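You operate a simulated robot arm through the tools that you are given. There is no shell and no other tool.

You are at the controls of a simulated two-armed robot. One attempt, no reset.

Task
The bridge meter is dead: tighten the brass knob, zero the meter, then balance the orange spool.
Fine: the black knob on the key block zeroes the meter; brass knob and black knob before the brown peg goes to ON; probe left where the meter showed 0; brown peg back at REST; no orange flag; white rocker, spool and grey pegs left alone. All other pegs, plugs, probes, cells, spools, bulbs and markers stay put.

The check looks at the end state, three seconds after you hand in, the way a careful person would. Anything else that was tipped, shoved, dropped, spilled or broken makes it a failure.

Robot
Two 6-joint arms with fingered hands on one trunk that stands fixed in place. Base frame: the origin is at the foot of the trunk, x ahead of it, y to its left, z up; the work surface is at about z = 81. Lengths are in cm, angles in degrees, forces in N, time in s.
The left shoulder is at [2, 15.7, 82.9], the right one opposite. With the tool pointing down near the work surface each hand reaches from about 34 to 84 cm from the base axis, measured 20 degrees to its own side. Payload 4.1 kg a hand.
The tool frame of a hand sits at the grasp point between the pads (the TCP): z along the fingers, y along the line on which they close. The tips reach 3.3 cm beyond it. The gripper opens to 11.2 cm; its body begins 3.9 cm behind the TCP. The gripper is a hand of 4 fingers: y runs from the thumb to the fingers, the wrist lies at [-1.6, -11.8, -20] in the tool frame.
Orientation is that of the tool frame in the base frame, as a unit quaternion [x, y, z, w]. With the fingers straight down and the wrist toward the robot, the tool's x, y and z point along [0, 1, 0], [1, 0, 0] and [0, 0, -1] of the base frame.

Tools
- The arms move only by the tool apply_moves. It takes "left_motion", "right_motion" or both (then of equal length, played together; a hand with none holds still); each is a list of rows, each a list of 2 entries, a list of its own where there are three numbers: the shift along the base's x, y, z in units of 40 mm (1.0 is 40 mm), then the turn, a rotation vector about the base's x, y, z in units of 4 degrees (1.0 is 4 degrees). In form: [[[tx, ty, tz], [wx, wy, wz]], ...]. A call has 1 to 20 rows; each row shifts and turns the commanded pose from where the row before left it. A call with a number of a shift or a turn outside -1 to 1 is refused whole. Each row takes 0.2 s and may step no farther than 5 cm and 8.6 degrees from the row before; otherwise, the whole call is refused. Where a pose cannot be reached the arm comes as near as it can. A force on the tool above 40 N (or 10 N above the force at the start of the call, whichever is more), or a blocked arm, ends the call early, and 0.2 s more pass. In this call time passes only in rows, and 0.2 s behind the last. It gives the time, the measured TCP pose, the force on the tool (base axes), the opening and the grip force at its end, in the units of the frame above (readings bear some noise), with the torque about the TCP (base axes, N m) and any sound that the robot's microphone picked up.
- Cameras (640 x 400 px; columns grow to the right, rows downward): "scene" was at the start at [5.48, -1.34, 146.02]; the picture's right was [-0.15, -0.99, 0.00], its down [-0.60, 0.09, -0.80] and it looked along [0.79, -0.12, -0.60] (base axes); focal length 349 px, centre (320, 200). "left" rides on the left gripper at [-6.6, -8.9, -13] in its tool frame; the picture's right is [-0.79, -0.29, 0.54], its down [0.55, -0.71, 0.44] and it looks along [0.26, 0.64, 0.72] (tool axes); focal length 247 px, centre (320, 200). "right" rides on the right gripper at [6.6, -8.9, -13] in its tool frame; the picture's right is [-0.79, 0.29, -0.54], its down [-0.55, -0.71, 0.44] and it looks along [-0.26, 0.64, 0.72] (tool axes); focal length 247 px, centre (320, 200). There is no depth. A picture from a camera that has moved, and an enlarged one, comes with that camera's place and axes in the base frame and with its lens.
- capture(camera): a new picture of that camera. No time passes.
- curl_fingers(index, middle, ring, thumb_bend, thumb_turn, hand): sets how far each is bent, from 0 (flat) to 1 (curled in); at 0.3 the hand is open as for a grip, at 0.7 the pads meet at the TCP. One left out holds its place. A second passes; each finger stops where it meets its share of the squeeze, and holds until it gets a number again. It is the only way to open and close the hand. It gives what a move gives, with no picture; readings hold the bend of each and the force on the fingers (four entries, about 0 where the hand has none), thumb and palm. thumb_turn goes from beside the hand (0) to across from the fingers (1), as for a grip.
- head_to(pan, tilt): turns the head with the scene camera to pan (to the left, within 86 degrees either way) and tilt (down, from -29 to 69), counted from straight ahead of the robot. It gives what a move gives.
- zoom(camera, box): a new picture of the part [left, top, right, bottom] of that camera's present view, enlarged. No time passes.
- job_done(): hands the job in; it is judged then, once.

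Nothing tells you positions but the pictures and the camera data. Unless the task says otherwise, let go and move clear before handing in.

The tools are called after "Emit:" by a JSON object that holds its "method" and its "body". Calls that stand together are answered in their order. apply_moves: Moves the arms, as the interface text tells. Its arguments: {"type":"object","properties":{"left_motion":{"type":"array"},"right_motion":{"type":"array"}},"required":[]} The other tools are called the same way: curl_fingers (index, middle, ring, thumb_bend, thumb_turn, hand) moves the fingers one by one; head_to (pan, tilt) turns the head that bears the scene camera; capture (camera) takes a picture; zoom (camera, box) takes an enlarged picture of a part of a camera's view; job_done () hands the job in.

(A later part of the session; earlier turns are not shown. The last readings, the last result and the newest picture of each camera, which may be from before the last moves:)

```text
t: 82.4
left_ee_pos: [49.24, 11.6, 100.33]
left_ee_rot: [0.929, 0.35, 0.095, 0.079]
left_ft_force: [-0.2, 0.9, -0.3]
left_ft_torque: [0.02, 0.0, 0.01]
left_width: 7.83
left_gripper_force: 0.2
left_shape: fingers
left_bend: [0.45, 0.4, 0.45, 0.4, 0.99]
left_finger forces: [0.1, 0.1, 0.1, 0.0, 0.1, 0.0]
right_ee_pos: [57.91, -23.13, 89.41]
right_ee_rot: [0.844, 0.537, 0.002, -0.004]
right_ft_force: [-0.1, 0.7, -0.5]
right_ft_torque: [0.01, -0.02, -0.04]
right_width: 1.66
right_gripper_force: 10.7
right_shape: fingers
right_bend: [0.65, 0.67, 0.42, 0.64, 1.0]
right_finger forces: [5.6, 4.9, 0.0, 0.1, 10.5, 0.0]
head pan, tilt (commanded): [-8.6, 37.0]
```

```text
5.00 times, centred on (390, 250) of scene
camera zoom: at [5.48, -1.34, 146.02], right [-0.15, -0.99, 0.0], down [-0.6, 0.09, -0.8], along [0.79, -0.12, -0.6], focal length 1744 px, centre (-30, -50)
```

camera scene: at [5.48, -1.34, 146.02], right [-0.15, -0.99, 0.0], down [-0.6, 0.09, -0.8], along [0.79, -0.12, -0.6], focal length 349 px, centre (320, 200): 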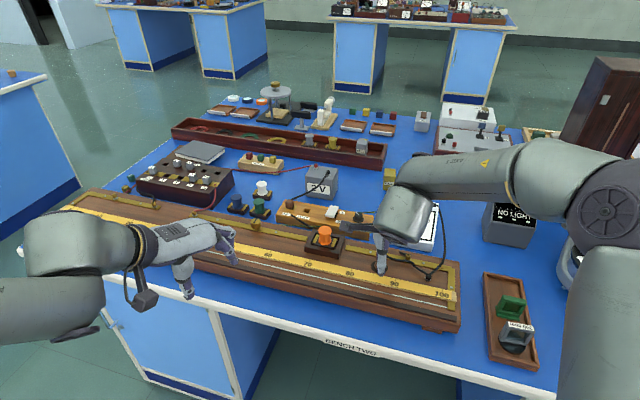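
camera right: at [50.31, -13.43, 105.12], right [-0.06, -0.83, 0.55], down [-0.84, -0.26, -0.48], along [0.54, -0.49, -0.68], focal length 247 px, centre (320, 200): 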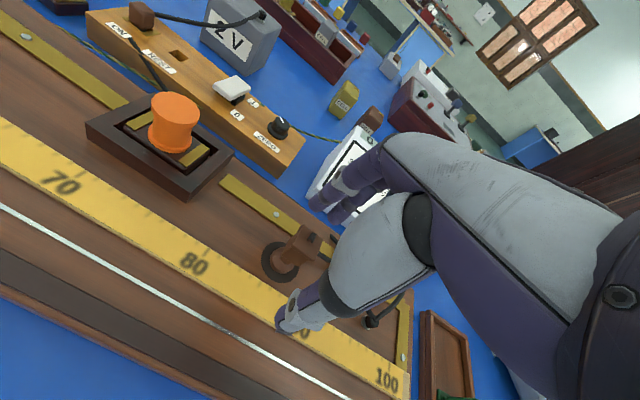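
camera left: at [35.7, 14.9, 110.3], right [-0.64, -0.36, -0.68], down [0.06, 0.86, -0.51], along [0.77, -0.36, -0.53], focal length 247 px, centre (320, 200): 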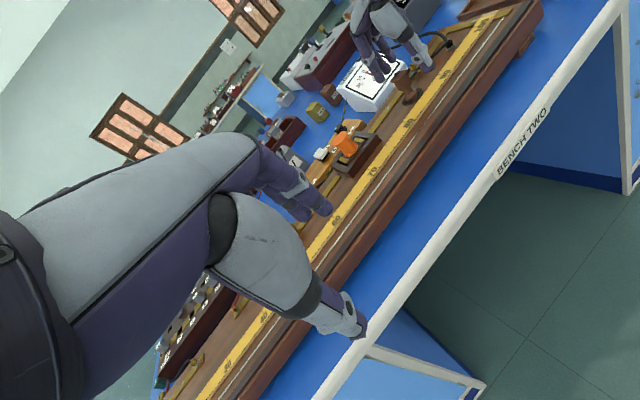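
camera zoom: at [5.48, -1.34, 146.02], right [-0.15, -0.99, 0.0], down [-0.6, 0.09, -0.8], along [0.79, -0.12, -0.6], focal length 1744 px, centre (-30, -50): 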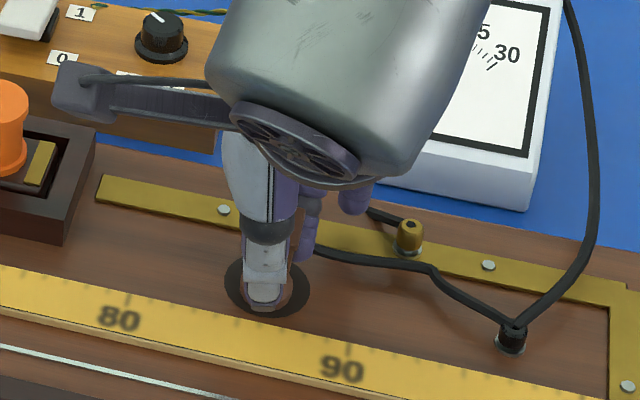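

The grip on the probe is fine, but from here the right arm would hide the meter and clash with the left hand. Better plan: leave the probe on its pad, retract the right arm, and let the left hand carry the probe while the scene camera reads the meter.

Emit:
{"method": "curl_fingers", "body": {"hand": "right", "index": 0.42, "middle": 0.42, "thumb_bend": 0.42}}

Emit:
{"method": "apply_moves", "body": {"right_motion": [[[0, 0, 0.5], [0, 0, 0]], [[0, 0, 0.9], [0, 0, 0]], [[0, 0, 0.9], [0, 0, 0]], [[-0.2, 0, 0.9], [0, 0, 0]], [[-0.4, -0.1, 0.9], [0, 0, 0]], [[-0.4, -0.2, 0.9], [0, 0, 0]], [[-0.5, -0.2, 0.9], [0, 0, 0]], [[-0.5, -0.2, 0.9], [0, 0, 0]], [[-0.5, -0.2, 0.8], [0, 0, 0]], [[-0.5, -0.3, 0.4], [0, 0, 0]]]}}

Emit:
{"method": "capture", "body": {"camera": "scene"}}

Emit:
{"method": "zoom", "body": {"camera": "scene", "box": [300, 190, 460, 310]}}

Emit:
{"method": "zoom", "body": {"camera": "left", "box": [330, 20, 450, 140]}}

```text
t: 83.4
left_ee_pos: [49.25, 11.61, 100.25]
left_ee_rot: [0.928, 0.35, 0.096, 0.079]
left_ft_force: [0.0, -0.3, -0.8]
left_ft_torque: [0.01, 0.04, -0.02]
left_width: 7.84
left_gripper_force: 0.1
left_shape: fingers
left_bend: [0.45, 0.4, 0.45, 0.4, 0.99]
left_finger forces: [0.0, 0.1, 0.0, 0.1, 0.0, 0.0]
right_ee_pos: [58.06, -23.05, 89.34]
right_ee_rot: [0.843, 0.537, 0.002, -0.004]
right_ft_force: [0.5, 0.0, -0.2]
right_ft_torque: [-0.01, 0.0, 0.03]
right_width: 7.94
right_gripper_force: 0.0
right_shape: fingers
right_bend: [0.42, 0.42, 0.42, 0.42, 0.99]
right_finger forces: [0.0, 0.0, 0.1, 0.1, 0.0, 0.0]
head pan, tilt (commanded): [-8.6, 37.0]
```

```text
t: 85.6
left_ee_pos: [49.4, 11.7, 100.3]
left_ee_rot: [0.928, 0.35, 0.096, 0.078]
left_ft_force: [0.4, -0.7, -0.4]
left_ft_torque: [-0.01, 0.02, -0.01]
left_width: 7.81
left_gripper_force: 0.2
left_shape: fingers
left_bend: [0.45, 0.4, 0.45, 0.4, 0.99]
left_finger forces: [0.1, 0.0, 0.0, 0.1, 0.1, 0.0]
right_ee_pos: [45.98, -28.11, 121.33]
right_ee_rot: [0.844, 0.536, 0.002, -0.002]
right_ft_force: [0.6, 0.5, 0.5]
right_ft_torque: [-0.04, 0.03, 0.0]
right_width: 7.95
right_gripper_force: 0.0
right_shape: fingers
right_bend: [0.42, 0.42, 0.42, 0.42, 0.99]
right_finger forces: [0.1, 0.0, 0.0, 0.0, 0.0, 0.0]
head pan, tilt (commanded): [-8.6, 37.0]
```

```text
taken
camera scene: at [5.51, -1.32, 146.02], right [-0.15, -0.99, 0.0], down [-0.6, 0.09, -0.8], along [0.79, -0.12, -0.6], focal length 349 px, centre (320, 200)
```

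scene: 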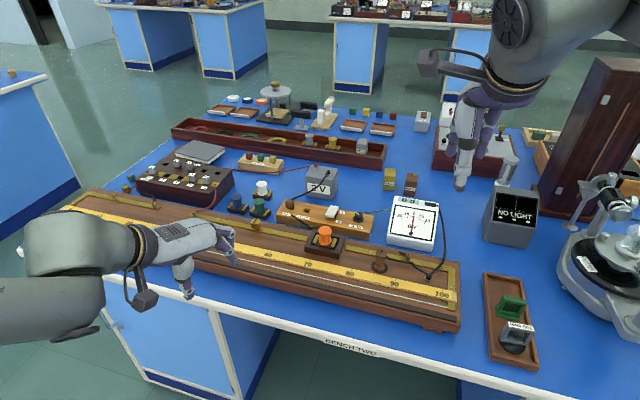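

```text
3.33 times, centred on (380, 250) of scene
camera zoom: at [5.51, -1.32, 146.02], right [-0.15, -0.99, 0.0], down [-0.6, 0.09, -0.8], along [0.79, -0.12, -0.6], focal length 1162 px, centre (120, 33)
```

zoom: 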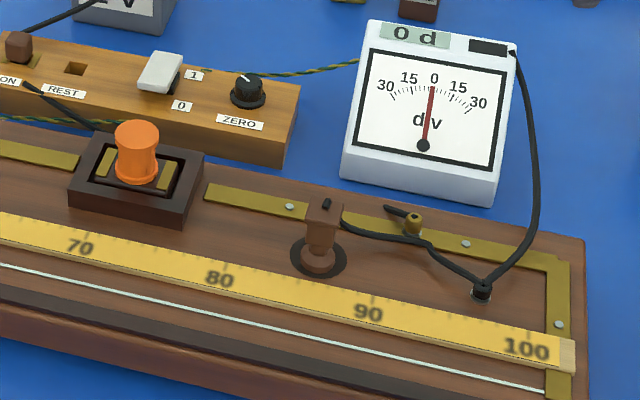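

```text
3.33 times, centred on (390, 80) of left
camera zoom: at [35.72, 14.91, 110.29], right [-0.64, -0.36, -0.68], down [0.06, 0.86, -0.51], along [0.77, -0.36, -0.53], focal length 823 px, centre (87, 600)
```

zoom: 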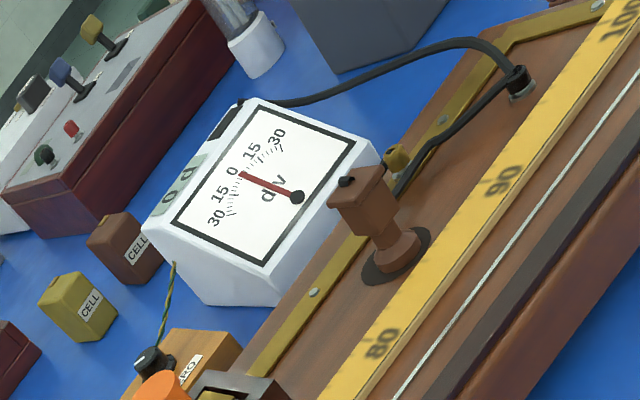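

Probe untouched on its pad and the meter is visible from the head camera. I move the right hand further right out of the way, then bring the left hand over the probe.

Emit:
{"method": "curl_fingers", "body": {"hand": "left", "index": 0.42, "middle": 0.42, "ring": 0.42, "thumb_bend": 0.42}}

Emit:
{"method": "apply_moves", "body": {"right_motion": [[[-0.2, -0.8, 0.1], [0, 0, 0]], [[-0.2, -0.8, 0.1], [0, 0, 0]], [[-0.2, -0.8, 0.1], [0, 0, 0]], [[-0.2, -0.8, 0.1], [0, 0, 0]], [[-0.2, -0.8, 0.1], [0, 0, 0]]]}}

Emit:
{"method": "apply_moves", "body": {"left_motion": [[[0.179, -0.725, -0.05], [0.052, 0.446, 0.734]], [[0.179, -0.725, -0.05], [0.052, 0.446, 0.734]], [[0.179, -0.725, -0.05], [0.052, 0.446, 0.734]], [[0.179, -0.725, -0.05], [0.052, 0.446, 0.734]], [[0.179, -0.725, -0.05], [0.052, 0.446, 0.734]], [[0.179, -0.725, -0.05], [0.052, 0.446, 0.734]], [[0.179, -0.725, -0.05], [0.052, 0.446, 0.734]], [[0.179, -0.725, -0.05], [0.052, 0.446, 0.734]], [[0.179, -0.725, -0.05], [0, 0, 0]], [[0.179, -0.725, -0.05], [0, 0, 0]], [[0.179, -0.725, -0.05], [0, 0, 0]], [[0.179, -0.725, -0.05], [0, 0, 0]]]}}

Emit:
{"method": "capture", "body": {"camera": "left"}}

Emit:
{"method": "capture", "body": {"camera": "scene"}}

Emit:
{"method": "capture", "body": {"camera": "right"}}

```text
t: 86.6
left_ee_pos: [49.21, 11.66, 100.28]
left_ee_rot: [0.928, 0.35, 0.095, 0.079]
left_ft_force: [0.9, 0.5, -0.7]
left_ft_torque: [0.0, -0.04, 0.0]
left_width: 7.98
left_gripper_force: 0.1
left_shape: fingers
left_bend: [0.42, 0.42, 0.42, 0.42, 0.99]
left_finger forces: [0.1, 0.0, 0.0, 0.0, 0.0, 0.1]
right_ee_pos: [45.99, -28.07, 121.36]
right_ee_rot: [0.844, 0.537, 0.002, -0.003]
right_ft_force: [0.3, 0.6, 0.2]
right_ft_torque: [0.01, 0.02, 0.03]
right_width: 7.96
right_gripper_force: 0.0
right_shape: fingers
right_bend: [0.42, 0.42, 0.42, 0.42, 0.99]
right_finger forces: [0.0, 0.1, 0.0, 0.0, 0.0, 0.1]
head pan, tilt (commanded): [-8.6, 37.0]
```

```text
t: 87.8
left_ee_pos: [49.23, 11.66, 100.33]
left_ee_rot: [0.928, 0.351, 0.096, 0.079]
left_ft_force: [-1.6, -0.4, 0.1]
left_ft_torque: [0.01, -0.01, 0.01]
left_width: 8.02
left_gripper_force: 0.0
left_shape: fingers
left_bend: [0.42, 0.42, 0.42, 0.42, 0.99]
left_finger forces: [0.1, 0.0, 0.0, 0.0, 0.0, 0.0]
right_ee_pos: [42.54, -41.47, 123.06]
right_ee_rot: [0.846, 0.534, 0.002, -0.003]
right_ft_force: [0.5, 0.7, -0.5]
right_ft_torque: [0.02, 0.0, -0.03]
right_width: 7.97
right_gripper_force: 0.1
right_shape: fingers
right_bend: [0.42, 0.42, 0.42, 0.42, 0.99]
right_finger forces: [0.1, 0.1, 0.0, 0.0, 0.0, 0.0]
right hand out of reach, approached as far as the arm can: row 5
head pan, tilt (commanded): [-8.6, 37.0]
```

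```text
t: 90.4
left_ee_pos: [57.8, -21.58, 98.49]
left_ee_rot: [0.843, 0.537, -0.001, 0.002]
left_ft_force: [0.5, -0.4, -0.1]
left_ft_torque: [-0.03, 0.01, 0.02]
left_width: 7.99
left_gripper_force: 0.0
left_shape: fingers
left_bend: [0.42, 0.42, 0.42, 0.42, 0.99]
left_finger forces: [0.0, 0.0, 0.0, 0.0, 0.0, 0.0]
left hand out of reach, approached as far as the arm can: row 2
right_ee_pos: [42.54, -41.46, 123.19]
right_ee_rot: [0.845, 0.534, 0.002, -0.002]
right_ft_force: [-1.1, 0.2, 0.1]
right_ft_torque: [-0.02, 0.02, 0.02]
right_width: 7.97
right_gripper_force: 0.1
right_shape: fingers
right_bend: [0.42, 0.42, 0.42, 0.42, 0.99]
right_finger forces: [0.0, 0.0, 0.0, 0.1, 0.0, 0.1]
head pan, tilt (commanded): [-8.6, 37.0]
```

```text
taken
camera left: at [46.78, -23.86, 111.64], right [-0.59, -0.6, -0.54], down [-0.41, 0.8, -0.44], along [0.69, -0.04, -0.72], focal length 247 px, centre (320, 200)
```

left: 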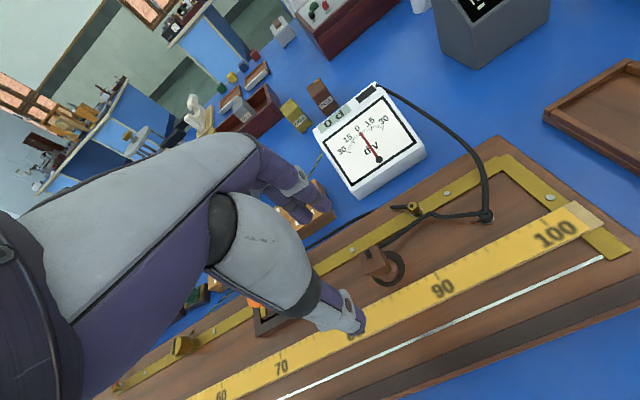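

```text
taken
camera scene: at [5.47, -1.29, 146.02], right [-0.15, -0.99, 0.0], down [-0.6, 0.09, -0.8], along [0.79, -0.12, -0.6], focal length 349 px, centre (320, 200)
```

scene: 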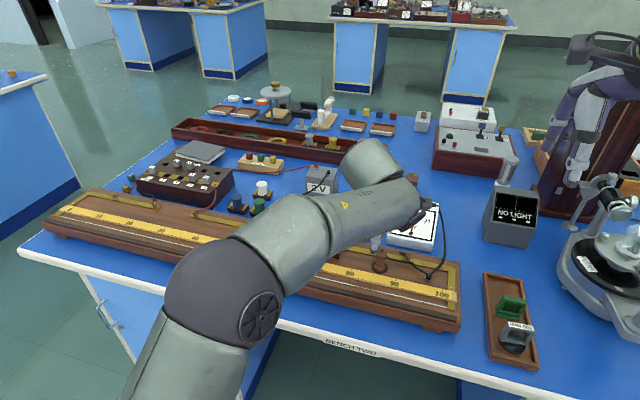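

```text
taken
camera right: at [37.44, -31.85, 136.11], right [-0.08, -0.84, 0.53], down [-0.88, -0.19, -0.44], along [0.47, -0.51, -0.72], focal length 247 px, centre (320, 200)
```

right: 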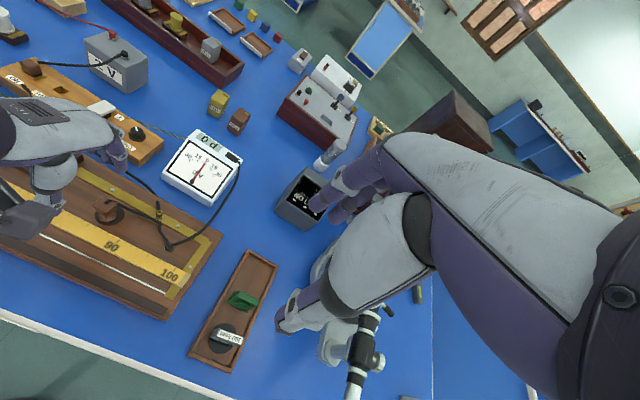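

Both hand cameras and the meter are in good view now. I centre the left hand over the probe and lower in two stages.

Emit:
{"method": "apply_moves", "body": {"left_motion": [[[0.01, -0.2, -0.4], [0, 0, 0]], [[0.01, -0.17, -0.5], [0, 0, 0]], [[0, 0, -0.6], [0, 0, 0]]]}}

Emit:
{"method": "zoom", "body": {"camera": "left", "box": [260, 180, 460, 360]}}

Emit:
{"method": "zoom", "body": {"camera": "right", "box": [0, 100, 240, 320]}}

```text
t: 91.2
left_ee_pos: [57.69, -23.26, 92.32]
left_ee_rot: [0.843, 0.537, 0.0, 0.0]
left_ft_force: [-0.1, -0.8, 1.0]
left_ft_torque: [0.04, 0.01, 0.0]
left_width: 8.01
left_gripper_force: 0.0
left_shape: fingers
left_bend: [0.42, 0.42, 0.42, 0.42, 0.99]
left_finger forces: [0.1, 0.0, 0.0, 0.0, 0.1, 0.0]
right_ee_pos: [42.53, -41.59, 123.11]
right_ee_rot: [0.846, 0.534, 0.002, -0.002]
right_ft_force: [-0.3, -0.5, -0.1]
right_ft_torque: [-0.01, -0.02, -0.01]
right_width: 7.96
right_gripper_force: 0.1
right_shape: fingers
right_bend: [0.42, 0.42, 0.42, 0.42, 0.99]
right_finger forces: [0.0, 0.0, 0.1, 0.0, 0.0, 0.0]
head pan, tilt (commanded): [-8.6, 37.0]
```

```text
2.22 times, centred on (360, 270) of left
camera zoom: at [46.81, -25.49, 105.51], right [-0.59, -0.6, -0.54], down [-0.41, 0.8, -0.44], along [0.69, -0.04, -0.72], focal length 549 px, centre (231, 44)
```

zoom: 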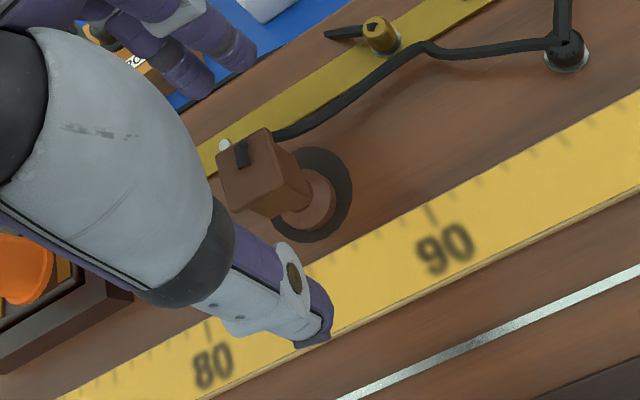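

```text
1.82 times, centred on (120, 210) of right
camera zoom: at [37.44, -31.89, 136.1], right [-0.08, -0.84, 0.53], down [-0.88, -0.19, -0.44], along [0.47, -0.51, -0.72], focal length 449 px, centre (684, 182)
```

zoom: 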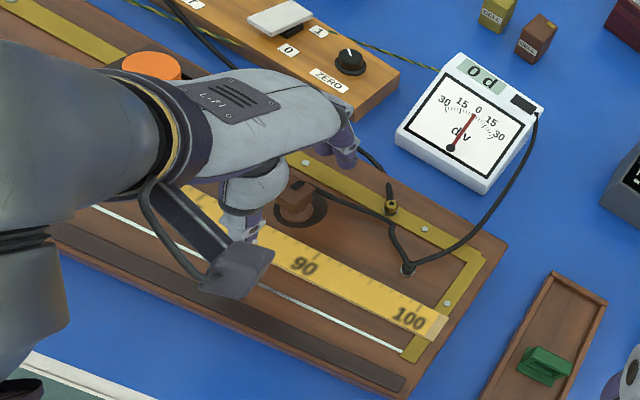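

The probe head is a few mm nearer than the TCP. I shift slightly, lower to z = 89.3 and close thumb, index and middle on it.

Emit:
{"method": "apply_moves", "body": {"left_motion": [[[-0.06, -0.01, -0.4], [0, 0, 0]], [[0, 0, -0.35], [0, 0, 0]]]}}

Emit:
{"method": "curl_fingers", "body": {"hand": "left", "index": 0.72, "middle": 0.72, "thumb_bend": 0.72}}

Emit:
{"method": "zoom", "body": {"camera": "left", "box": [260, 180, 460, 360]}}

Emit:
{"method": "zoom", "body": {"camera": "right", "box": [0, 100, 240, 320]}}

```text
t: 91.8
left_ee_pos: [57.44, -23.1, 89.41]
left_ee_rot: [0.844, 0.537, 0.001, 0.0]
left_ft_force: [-0.5, -0.2, -0.2]
left_ft_torque: [-0.03, 0.0, 0.0]
left_width: 8.0
left_gripper_force: 0.1
left_shape: fingers
left_bend: [0.42, 0.42, 0.42, 0.42, 0.99]
left_finger forces: [0.0, 0.1, 0.0, 0.1, 0.1, 0.0]
right_ee_pos: [42.58, -41.5, 123.01]
right_ee_rot: [0.846, 0.534, 0.002, -0.002]
right_ft_force: [0.0, 0.9, -0.3]
right_ft_torque: [-0.02, 0.02, 0.0]
right_width: 7.94
right_gripper_force: 0.1
right_shape: fingers
right_bend: [0.42, 0.42, 0.42, 0.42, 0.99]
right_finger forces: [0.0, 0.0, 0.1, 0.0, 0.1, 0.0]
head pan, tilt (commanded): [-8.6, 37.0]
```

```text
t: 92.8
left_ee_pos: [57.42, -23.16, 89.37]
left_ee_rot: [0.843, 0.538, 0.0, 0.0]
left_ft_force: [-0.3, 0.4, 0.1]
left_ft_torque: [0.01, -0.04, -0.03]
left_width: 1.63
left_gripper_force: 10.5
left_shape: fingers
left_bend: [0.65, 0.67, 0.42, 0.64, 1.0]
left_finger forces: [5.6, 4.9, 0.0, 0.0, 10.6, 0.1]
right_ee_pos: [42.63, -41.45, 123.05]
right_ee_rot: [0.846, 0.533, 0.002, -0.002]
right_ft_force: [1.1, -0.6, -0.3]
right_ft_torque: [-0.01, 0.03, -0.03]
right_width: 7.91
right_gripper_force: 0.0
right_shape: fingers
right_bend: [0.42, 0.42, 0.42, 0.42, 0.99]
right_finger forces: [0.0, 0.0, 0.0, 0.1, 0.0, 0.0]
head pan, tilt (commanded): [-8.6, 37.0]
```

```text
2.22 times, centred on (360, 270) of left
camera zoom: at [46.56, -25.37, 102.53], right [-0.59, -0.6, -0.54], down [-0.41, 0.8, -0.44], along [0.69, -0.04, -0.72], focal length 549 px, centre (231, 44)
```

zoom: 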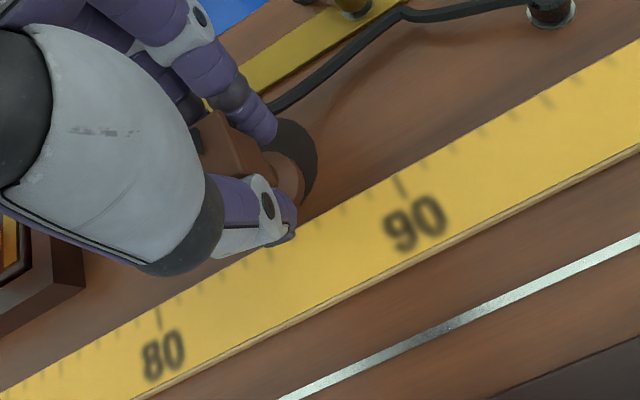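

```text
1.82 times, centred on (120, 210) of right
camera zoom: at [37.46, -31.9, 136.1], right [-0.08, -0.84, 0.53], down [-0.88, -0.19, -0.44], along [0.47, -0.51, -0.72], focal length 449 px, centre (684, 182)
```

zoom: 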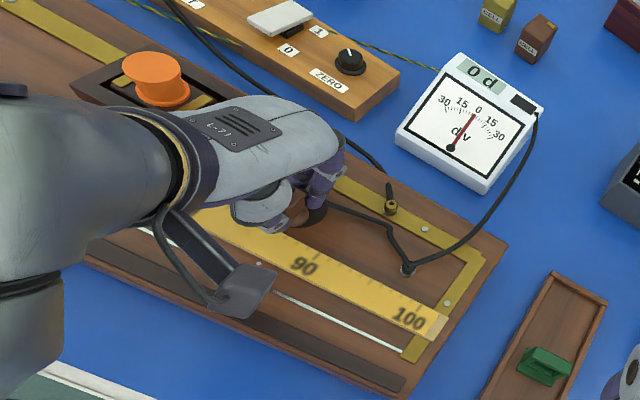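

Firm three-finger grip. I lift the probe 3 cm and check that it hangs straight.

Emit:
{"method": "apply_moves", "body": {"left_motion": [[[0, 0, 0.25], [0, 0, 0]], [[0, 0, 0.25], [0, 0, 0]], [[0, 0, 0.25], [0, 0, 0]]]}}

Emit:
{"method": "zoom", "body": {"camera": "left", "box": [260, 180, 460, 360]}}

Emit:
{"method": "zoom", "body": {"camera": "right", "box": [60, 150, 160, 250]}}

Emit:
{"method": "capture", "body": {"camera": "scene"}}

```text
t: 93.6
left_ee_pos: [57.36, -22.96, 92.36]
left_ee_rot: [0.844, 0.537, -0.001, -0.001]
left_ft_force: [0.8, 0.2, -1.4]
left_ft_torque: [0.0, 0.0, -0.02]
left_width: 1.64
left_gripper_force: 10.5
left_shape: fingers
left_bend: [0.65, 0.67, 0.42, 0.64, 1.0]
left_finger forces: [5.7, 4.8, 0.0, 0.0, 10.7, 0.0]
right_ee_pos: [42.57, -41.54, 123.07]
right_ee_rot: [0.846, 0.534, 0.003, -0.002]
right_ft_force: [-0.2, -0.2, -0.4]
right_ft_torque: [0.04, 0.04, 0.02]
right_width: 7.98
right_gripper_force: 0.0
right_shape: fingers
right_bend: [0.42, 0.42, 0.42, 0.42, 0.99]
right_finger forces: [0.1, 0.0, 0.0, 0.0, 0.0, 0.0]
head pan, tilt (commanded): [-8.6, 37.0]
```

```text
2.22 times, centred on (360, 270) of left
camera zoom: at [46.46, -25.33, 105.61], right [-0.59, -0.6, -0.54], down [-0.41, 0.8, -0.44], along [0.69, -0.04, -0.72], focal length 549 px, centre (231, 44)
```

zoom: 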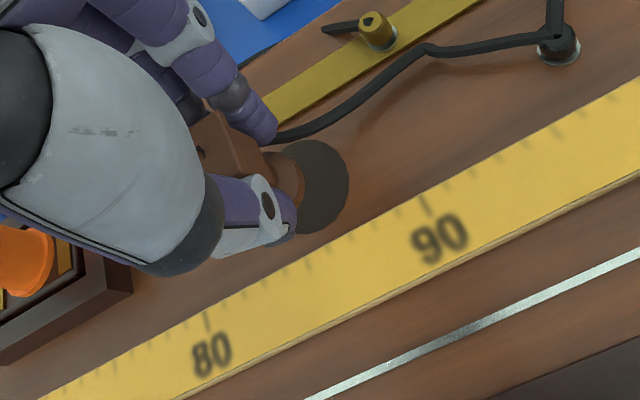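

```text
4.00 times, centred on (110, 200) of right
camera zoom: at [37.46, -31.9, 136.1], right [-0.08, -0.84, 0.53], down [-0.88, -0.19, -0.44], along [0.47, -0.51, -0.72], focal length 988 px, centre (1160, 200)
```

zoom: 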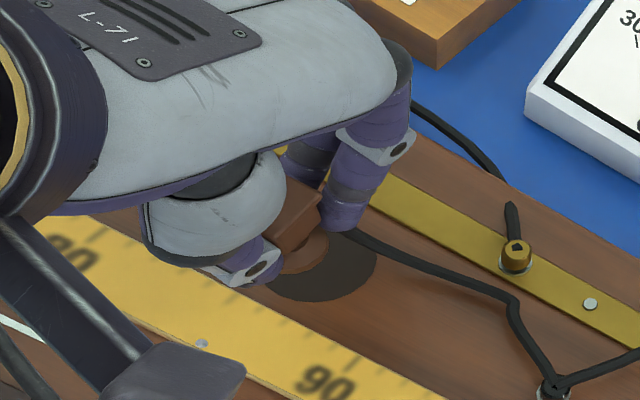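

```text
taken
camera scene: at [5.49, -1.34, 146.02], right [-0.15, -0.99, 0.0], down [-0.6, 0.09, -0.8], along [0.79, -0.12, -0.6], focal length 349 px, centre (320, 200)
```

scene: 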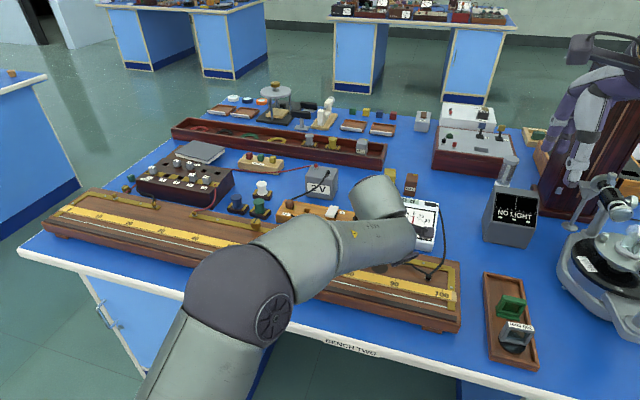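

The probe hangs straight. I carry it high to mark 50 on the wire (centre of the bridge, the safest first touch), staying above everything.

Emit:
{"method": "apply_moves", "body": {"left_motion": [[[-0.7, 0.34, 0.25], [0, 0, 0]], [[-0.7, 0.34, 0.25], [0, 0, 0]], [[0.3875, 0.825, 0], [0, 0, 0]], [[0.3875, 0.825, 0], [0, 0, 0]], [[0.3875, 0.825, 0], [0, 0, 0]], [[0.3875, 0.825, 0], [0, 0, 0]], [[0.3875, 0.825, 0], [0, 0, 0]], [[0.3875, 0.825, 0], [0, 0, 0]], [[0.3875, 0.825, 0], [0, 0, 0]], [[0.3875, 0.825, 0], [0, 0, 0]], [[0.3875, 0.825, 0], [0, 0, 0]], [[0.3875, 0.825, 0], [0, 0, 0]]]}}

Emit:
{"method": "capture", "body": {"camera": "left"}}

Emit:
{"method": "capture", "body": {"camera": "scene"}}

Emit:
{"method": "capture", "body": {"camera": "right"}}

```text
t: 96.2
left_ee_pos: [67.39, 12.41, 94.38]
left_ee_rot: [0.843, 0.538, 0.0, 0.001]
left_ft_force: [0.1, -0.6, -2.0]
left_ft_torque: [0.04, 0.0, 0.03]
left_width: 1.63
left_gripper_force: 10.3
left_shape: fingers
left_bend: [0.65, 0.67, 0.42, 0.64, 1.0]
left_finger forces: [5.6, 4.7, 0.0, 0.0, 10.3, 0.1]
right_ee_pos: [42.61, -41.61, 122.98]
right_ee_rot: [0.846, 0.533, 0.002, -0.003]
right_ft_force: [-0.1, -0.2, 0.0]
right_ft_torque: [0.03, 0.0, 0.0]
right_width: 7.97
right_gripper_force: 0.1
right_shape: fingers
right_bend: [0.42, 0.42, 0.42, 0.42, 0.99]
right_finger forces: [0.1, 0.1, 0.0, 0.0, 0.0, 0.0]
head pan, tilt (commanded): [-8.6, 37.0]
```

```text
taken
camera left: at [56.4, 10.36, 107.52], right [-0.59, -0.6, -0.54], down [-0.41, 0.8, -0.44], along [0.69, -0.04, -0.72], focal length 247 px, centre (320, 200)
```

left: 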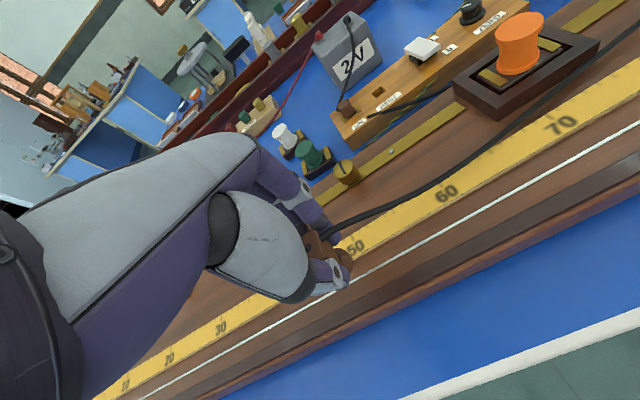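

```text
taken
camera scene: at [5.47, -1.37, 146.02], right [-0.15, -0.99, 0.0], down [-0.6, 0.09, -0.8], along [0.79, -0.12, -0.6], focal length 349 px, centre (320, 200)
```

scene: 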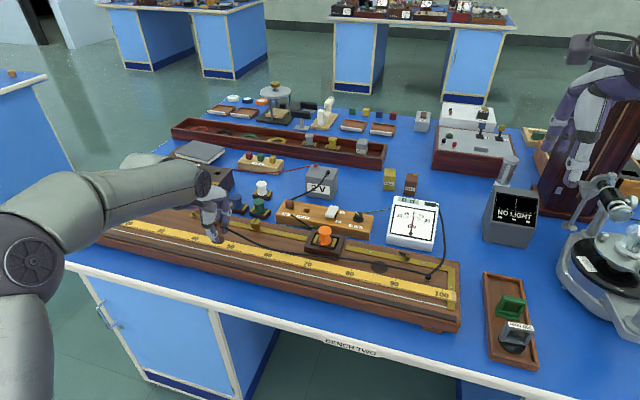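

```text
taken
camera right: at [37.44, -31.93, 136.1], right [-0.08, -0.84, 0.53], down [-0.88, -0.19, -0.44], along [0.47, -0.51, -0.72], focal length 247 px, centre (320, 200)
```

right: 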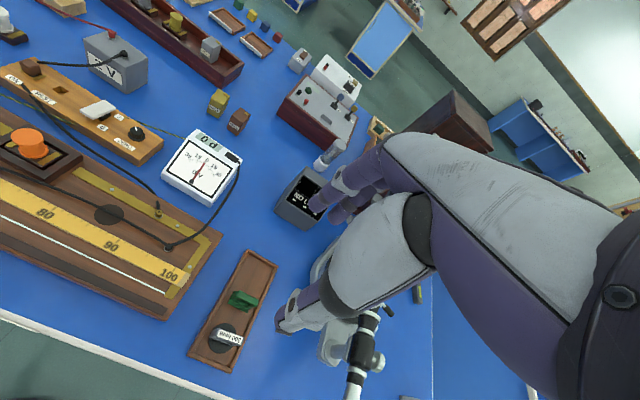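

The cable follows and the meter is visible from the head and right cameras. I zoom on the probe foot relative to the wire before touching.

Emit:
{"method": "zoom", "body": {"camera": "scene", "box": [180, 190, 270, 270]}}

Emit:
{"method": "zoom", "body": {"camera": "left", "box": [270, 180, 430, 320]}}

Emit:
{"method": "zoom", "body": {"camera": "scene", "box": [385, 190, 450, 250]}}

```text
5.00 times, centred on (225, 230) of scene
camera zoom: at [5.47, -1.37, 146.02], right [-0.15, -0.99, 0.0], down [-0.6, 0.09, -0.8], along [0.79, -0.12, -0.6], focal length 1744 px, centre (795, 50)
```

zoom: 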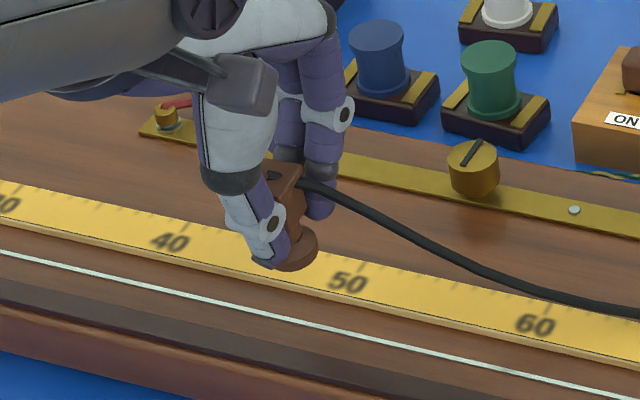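

```text
2.86 times, centred on (350, 250) of left
camera zoom: at [56.4, 10.36, 107.52], right [-0.59, -0.6, -0.54], down [-0.41, 0.8, -0.44], along [0.69, -0.04, -0.72], focal length 706 px, centre (234, 57)
```

zoom: 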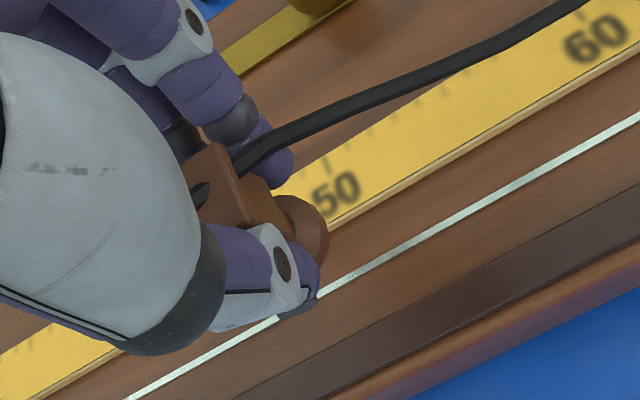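

```text
6.67 times, centred on (418, 220) of scene
camera zoom: at [5.47, -1.37, 146.02], right [-0.15, -0.99, 0.0], down [-0.6, 0.09, -0.8], along [0.79, -0.12, -0.6], focal length 2325 px, centre (-330, 67)
```

zoom: 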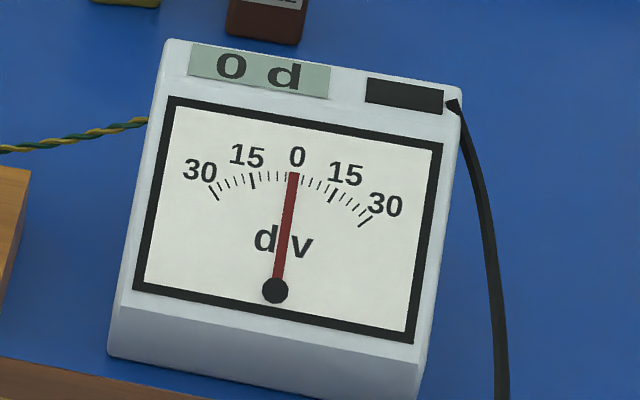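

Foot and wire line up to about 1–2 mm. I lower to 1 cm above the wire first.

Emit:
{"method": "apply_moves", "body": {"left_motion": [[[0, 0, -0.5], [0, 0, 0]], [[0, 0, -0.4], [0, 0, 0]], [[0, 0, -0.1], [0, 0, 0]]]}}

Emit:
{"method": "zoom", "body": {"camera": "scene", "box": [180, 190, 270, 270]}}

Emit:
{"method": "zoom", "body": {"camera": "left", "box": [270, 180, 430, 320]}}

Emit:
{"method": "zoom", "body": {"camera": "scene", "box": [385, 190, 450, 250]}}

```text
t: 97.0
left_ee_pos: [67.32, 12.69, 90.54]
left_ee_rot: [0.844, 0.537, 0.0, 0.001]
left_ft_force: [0.4, 0.7, -1.6]
left_ft_torque: [-0.03, 0.02, 0.0]
left_width: 1.63
left_gripper_force: 10.4
left_shape: fingers
left_bend: [0.65, 0.67, 0.42, 0.64, 1.0]
left_finger forces: [5.5, 4.5, 0.0, 0.0, 10.3, 0.0]
right_ee_pos: [42.53, -41.53, 123.02]
right_ee_rot: [0.846, 0.534, 0.002, -0.002]
right_ft_force: [-0.8, -0.3, 0.4]
right_ft_torque: [0.03, 0.01, 0.01]
right_width: 7.94
right_gripper_force: 0.1
right_shape: fingers
right_bend: [0.42, 0.42, 0.42, 0.42, 0.99]
right_finger forces: [0.0, 0.0, 0.0, 0.1, 0.0, 0.0]
head pan, tilt (commanded): [-8.6, 37.0]
```

```text
5.00 times, centred on (225, 230) of scene
camera zoom: at [5.48, -1.34, 146.02], right [-0.15, -0.99, 0.0], down [-0.6, 0.09, -0.8], along [0.79, -0.12, -0.6], focal length 1744 px, centre (795, 50)
```

zoom: 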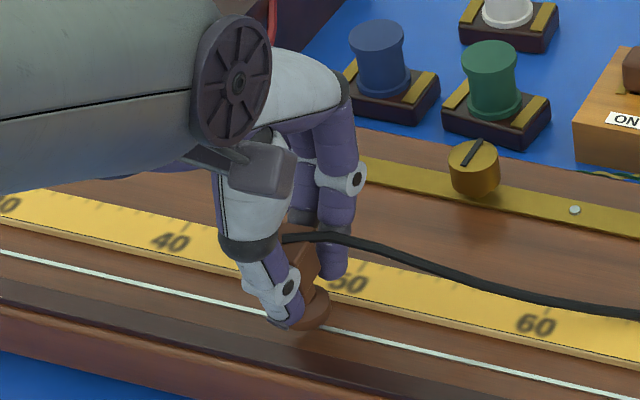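

```text
2.86 times, centred on (350, 250) of left
camera zoom: at [56.43, 10.4, 103.62], right [-0.59, -0.6, -0.54], down [-0.41, 0.8, -0.44], along [0.69, -0.04, -0.72], focal length 706 px, centre (234, 57)
```

zoom: 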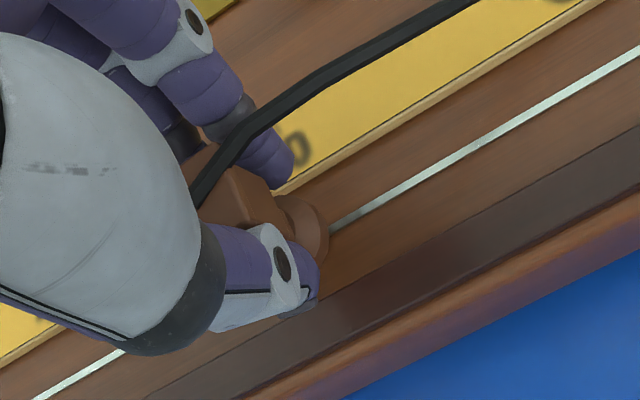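

```text
6.67 times, centred on (418, 220) of scene
camera zoom: at [5.48, -1.34, 146.02], right [-0.15, -0.99, 0.0], down [-0.6, 0.09, -0.8], along [0.79, -0.12, -0.6], focal length 2325 px, centre (-330, 67)
```

zoom: 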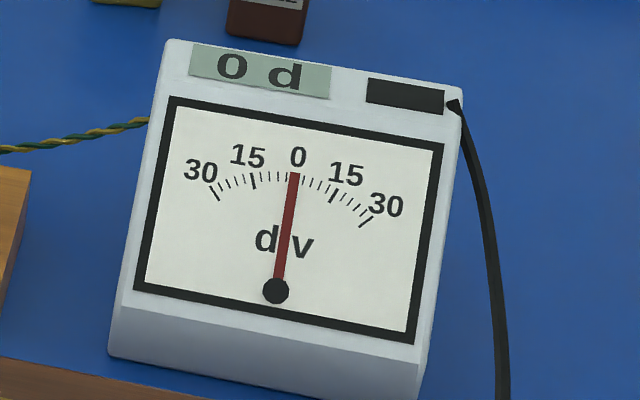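

The wire runs right under the foot. I lower in small steps until contact, then read the meter at once.

Emit:
{"method": "apply_moves", "body": {"left_motion": [[[0, 0, -0.1], [0, 0, 0]], [[0, 0, -0.1], [0, 0, 0]], [[0, 0, -0.05], [0, 0, 0]]]}}

Emit:
{"method": "zoom", "body": {"camera": "scene", "box": [385, 190, 450, 250]}}

Emit:
{"method": "zoom", "body": {"camera": "left", "box": [270, 180, 430, 320]}}

```text
t: 97.8
left_ee_pos: [67.3, 12.58, 89.48]
left_ee_rot: [0.843, 0.537, 0.0, 0.0]
left_ft_force: [-0.4, -0.1, -0.5]
left_ft_torque: [-0.01, 0.01, 0.0]
left_width: 1.66
left_gripper_force: 10.6
left_shape: fingers
left_bend: [0.65, 0.67, 0.42, 0.64, 1.0]
left_finger forces: [5.6, 4.6, 0.1, 0.0, 10.3, 0.0]
right_ee_pos: [42.51, -41.46, 123.13]
right_ee_rot: [0.846, 0.534, 0.001, -0.003]
right_ft_force: [0.7, -0.2, -0.2]
right_ft_torque: [0.01, 0.01, -0.01]
right_width: 7.95
right_gripper_force: 0.0
right_shape: fingers
right_bend: [0.42, 0.42, 0.42, 0.42, 0.99]
right_finger forces: [0.1, 0.0, 0.0, 0.0, 0.0, 0.1]
head pan, tilt (commanded): [-8.6, 37.0]
```

```text
6.67 times, centred on (418, 220) of scene
camera zoom: at [5.48, -1.33, 146.02], right [-0.15, -0.99, 0.0], down [-0.6, 0.09, -0.8], along [0.79, -0.12, -0.6], focal length 2325 px, centre (-330, 67)
```

zoom: 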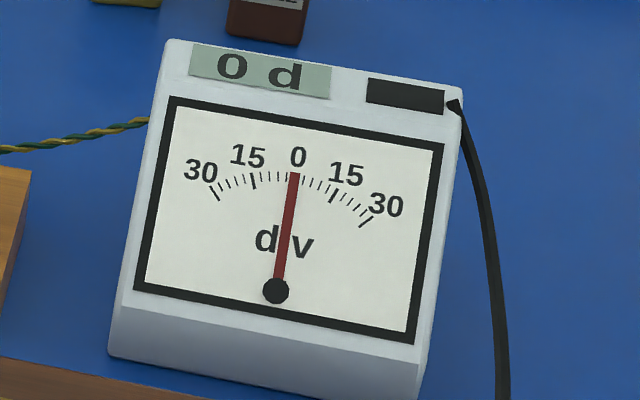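

```text
2.86 times, centred on (350, 250) of left
camera zoom: at [56.41, 10.29, 102.62], right [-0.59, -0.6, -0.54], down [-0.41, 0.8, -0.44], along [0.69, -0.04, -0.72], focal length 706 px, centre (234, 57)
```

zoom: 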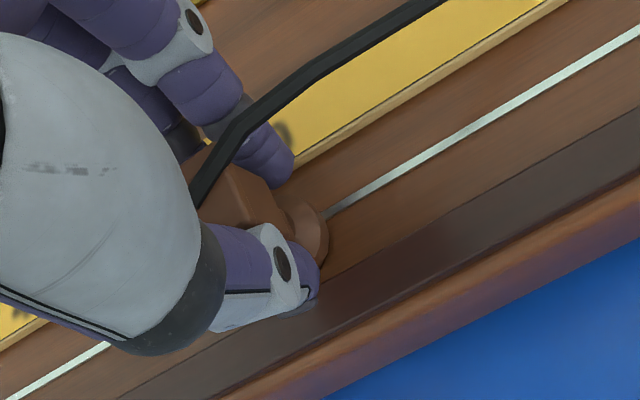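

Not in contact yet (no force). I go down another 1–2 mm at a time.

Emit:
{"method": "apply_moves", "body": {"left_motion": [[[0, 0, -0.04], [0, 0, 0]], [[0, 0, 0], [0, 0, 0]]]}}

Emit:
{"method": "zoom", "body": {"camera": "scene", "box": [385, 190, 450, 250]}}

```text
t: 98.4
left_ee_pos: [67.41, 12.43, 89.4]
left_ee_rot: [0.843, 0.537, 0.001, 0.0]
left_ft_force: [0.8, -0.2, 1.2]
left_ft_torque: [0.02, -0.01, -0.02]
left_width: 1.61
left_gripper_force: 10.6
left_shape: fingers
left_bend: [0.65, 0.67, 0.42, 0.64, 1.0]
left_finger forces: [5.8, 4.9, 0.0, 0.0, 10.4, 0.0]
right_ee_pos: [42.64, -41.54, 123.09]
right_ee_rot: [0.846, 0.534, 0.002, -0.002]
right_ft_force: [0.5, -0.2, -0.6]
right_ft_torque: [0.03, 0.0, 0.01]
right_width: 7.96
right_gripper_force: 0.1
right_shape: fingers
right_bend: [0.42, 0.42, 0.42, 0.42, 0.99]
right_finger forces: [0.0, 0.0, 0.0, 0.0, 0.0, 0.0]
head pan, tilt (commanded): [-8.6, 37.0]
```

```text
6.67 times, centred on (418, 220) of scene
camera zoom: at [5.48, -1.34, 146.02], right [-0.15, -0.99, 0.0], down [-0.6, 0.09, -0.8], along [0.79, -0.12, -0.6], focal length 2325 px, centre (-330, 67)
```

zoom: 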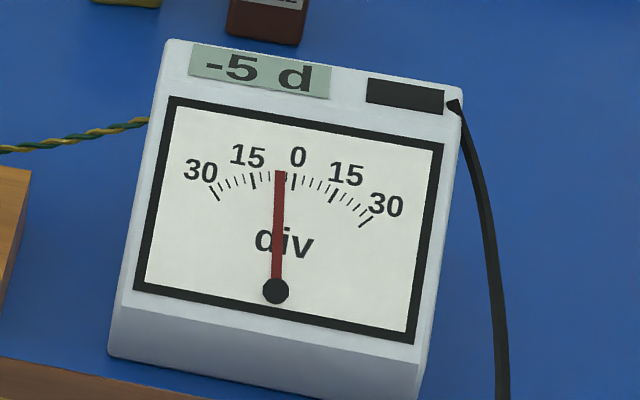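

Contact: the meter moves to about -5 d. So the brass knob and ON peg are working. I wait a moment for it to settle and read again.

Emit:
{"method": "apply_moves", "body": {"left_motion": [[[0, 0, 0], [0, 0, 0]]]}}

Emit:
{"method": "zoom", "body": {"camera": "scene", "box": [385, 190, 450, 250]}}

```text
t: 98.8
left_ee_pos: [67.39, 12.55, 89.38]
left_ee_rot: [0.844, 0.537, 0.001, 0.001]
left_ft_force: [-0.4, -0.4, 3.0]
left_ft_torque: [-0.02, 0.0, 0.0]
left_width: 1.63
left_gripper_force: 10.3
left_shape: fingers
left_bend: [0.65, 0.67, 0.42, 0.64, 1.0]
left_finger forces: [6.0, 5.0, 0.0, 0.0, 10.3, 0.0]
right_ee_pos: [42.58, -41.58, 122.97]
right_ee_rot: [0.846, 0.534, 0.002, -0.001]
right_ft_force: [-0.9, -0.6, 0.3]
right_ft_torque: [-0.02, 0.02, 0.0]
right_width: 7.99
right_gripper_force: 0.0
right_shape: fingers
right_bend: [0.42, 0.42, 0.42, 0.42, 0.99]
right_finger forces: [0.1, 0.0, 0.0, 0.1, 0.0, 0.0]
head pan, tilt (commanded): [-8.6, 37.0]
```

```text
6.67 times, centred on (418, 220) of scene
camera zoom: at [5.48, -1.34, 146.02], right [-0.15, -0.99, 0.0], down [-0.6, 0.09, -0.8], along [0.79, -0.12, -0.6], focal length 2325 px, centre (-330, 67)
```

zoom: 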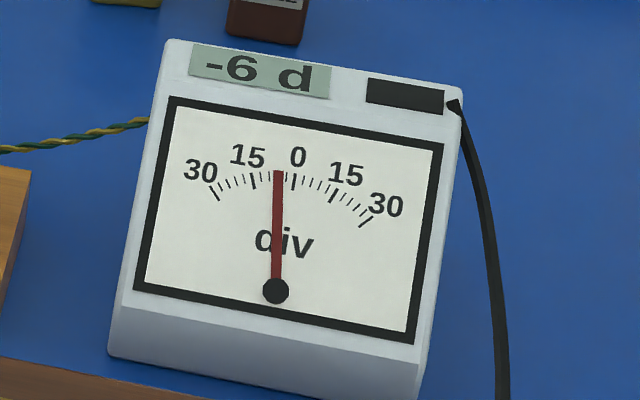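

It settles at -6 d, no flag. I lift 1 cm, move 5 cm toward 100 and touch again.

Emit:
{"method": "apply_moves", "body": {"left_motion": [[[0, 0, 0.25], [0, 0, 0]], [[-0.265, -0.566, 0], [0, 0, 0]], [[-0.265, -0.566, 0], [0, 0, 0]], [[0, 0, -0.15], [0, 0, 0]], [[0, 0, -0.1], [0, 0, 0]], [[0, 0, 0], [0, 0, 0]], [[0, 0, 0], [0, 0, 0]]]}}

Emit:
{"method": "zoom", "body": {"camera": "scene", "box": [385, 190, 450, 250]}}

Emit:
{"method": "zoom", "body": {"camera": "scene", "box": [180, 190, 290, 290]}}

Emit:
{"method": "zoom", "body": {"camera": "left", "box": [270, 180, 430, 320]}}

```text
t: 100.4
left_ee_pos: [65.13, 8.01, 89.21]
left_ee_rot: [0.844, 0.537, 0.001, 0.002]
left_ft_force: [-0.2, -1.1, 5.7]
left_ft_torque: [0.0, 0.06, 0.02]
left_width: 1.63
left_gripper_force: 11.4
left_shape: fingers
left_bend: [0.65, 0.67, 0.42, 0.65, 1.0]
left_finger forces: [6.3, 5.6, 0.0, 0.1, 10.7, 0.1]
right_ee_pos: [42.55, -41.55, 123.02]
right_ee_rot: [0.845, 0.534, 0.002, -0.003]
right_ft_force: [0.0, 0.1, -0.5]
right_ft_torque: [-0.01, -0.01, 0.04]
right_width: 7.96
right_gripper_force: 0.1
right_shape: fingers
right_bend: [0.42, 0.42, 0.42, 0.42, 0.99]
right_finger forces: [0.0, 0.1, 0.0, 0.1, 0.0, 0.1]
head pan, tilt (commanded): [-8.6, 37.0]
```

```text
6.67 times, centred on (418, 220) of scene
camera zoom: at [5.47, -1.34, 146.02], right [-0.15, -0.99, 0.0], down [-0.6, 0.09, -0.8], along [0.79, -0.12, -0.6], focal length 2325 px, centre (-330, 67)
```

zoom: 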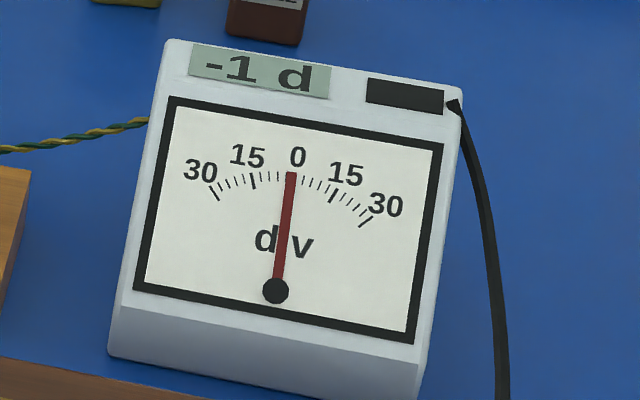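

```text
4.00 times, centred on (235, 240) of scene
camera zoom: at [5.47, -1.34, 146.02], right [-0.15, -0.99, 0.0], down [-0.6, 0.09, -0.8], along [0.79, -0.12, -0.6], focal length 1395 px, centre (660, 40)
```

zoom: 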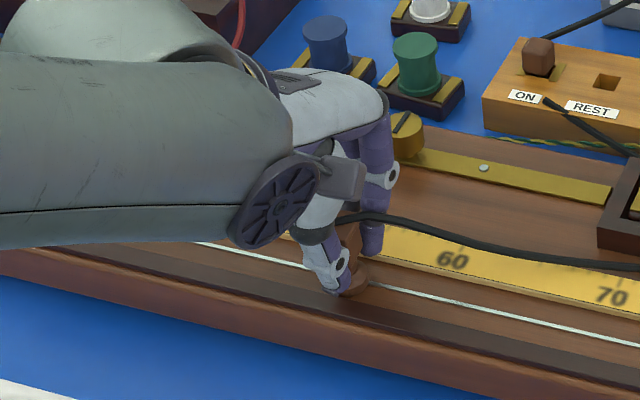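

```text
2.86 times, centred on (350, 250) of left
camera zoom: at [54.22, 5.77, 102.41], right [-0.59, -0.6, -0.54], down [-0.41, 0.8, -0.44], along [0.69, -0.04, -0.72], focal length 706 px, centre (234, 57)
```

zoom: 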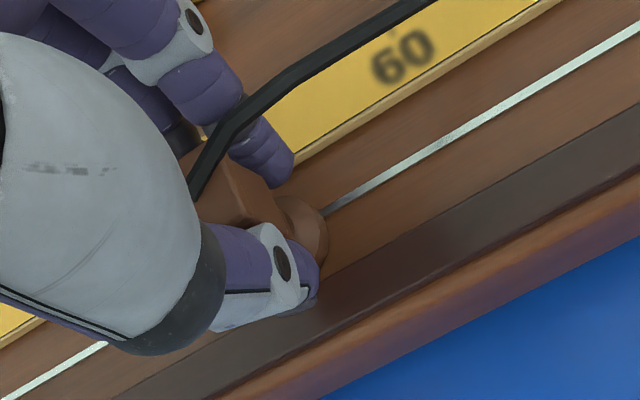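

-1 d now: 1 d per cm, so the balance is about 0.6 cm further (55.6, which fits 5 Ω against 4 Ω). I lift, move 0.65 cm and touch again.

Emit:
{"method": "apply_moves", "body": {"left_motion": [[[0, 0, 0.2], [0, 0, 0]], [[-0.069, -0.147, 0], [0, 0, 0]], [[0, 0, -0.13], [0, 0, 0]], [[0, 0, -0.05], [0, 0, 0]], [[0, 0, 0], [0, 0, 0]], [[0, 0, 0], [0, 0, 0]], [[0, 0, 0], [0, 0, 0]], [[0, 0, 0], [0, 0, 0]]]}}

Emit:
{"method": "zoom", "body": {"camera": "scene", "box": [385, 190, 450, 250]}}

Emit:
{"method": "zoom", "body": {"camera": "left", "box": [270, 180, 430, 320]}}

```text
t: 102.2
left_ee_pos: [64.86, 7.39, 89.3]
left_ee_rot: [0.844, 0.537, 0.0, 0.001]
left_ft_force: [0.8, -0.1, 3.6]
left_ft_torque: [-0.02, 0.04, -0.01]
left_width: 1.47
left_gripper_force: 10.4
left_shape: fingers
left_bend: [0.71, 0.67, 0.42, 0.65, 1.0]
left_finger forces: [5.1, 5.8, 0.0, 0.0, 9.5, 0.1]
right_ee_pos: [42.57, -41.51, 123.06]
right_ee_rot: [0.846, 0.534, 0.001, -0.002]
right_ft_force: [-0.2, -0.7, -0.1]
right_ft_torque: [0.02, 0.02, -0.01]
right_width: 7.97
right_gripper_force: 0.0
right_shape: fingers
right_bend: [0.42, 0.42, 0.42, 0.42, 0.99]
right_finger forces: [0.0, 0.1, 0.0, 0.0, 0.1, 0.0]
head pan, tilt (commanded): [-8.6, 37.0]
```

```text
6.67 times, centred on (418, 220) of scene
camera zoom: at [5.48, -1.34, 146.02], right [-0.15, -0.99, 0.0], down [-0.6, 0.09, -0.8], along [0.79, -0.12, -0.6], focal length 2325 px, centre (-330, 67)
```

zoom: 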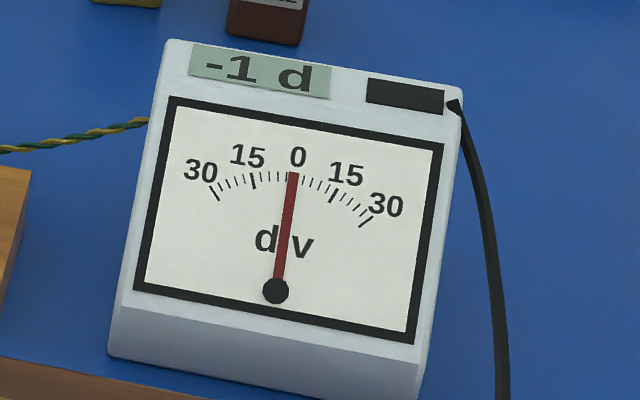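

```text
2.86 times, centred on (350, 250) of left
camera zoom: at [53.92, 5.18, 102.45], right [-0.59, -0.6, -0.54], down [-0.41, 0.8, -0.44], along [0.69, -0.04, -0.72], focal length 706 px, centre (234, 57)
```

zoom: 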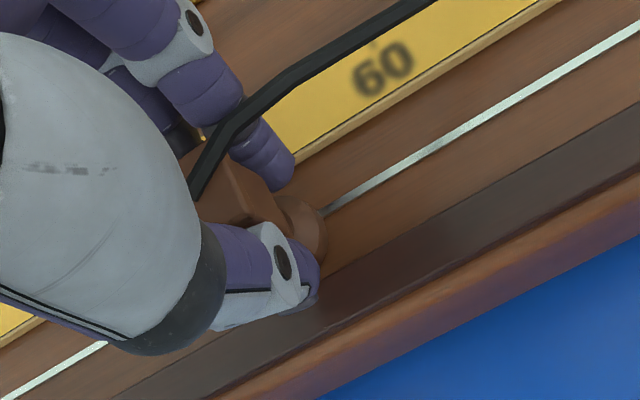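

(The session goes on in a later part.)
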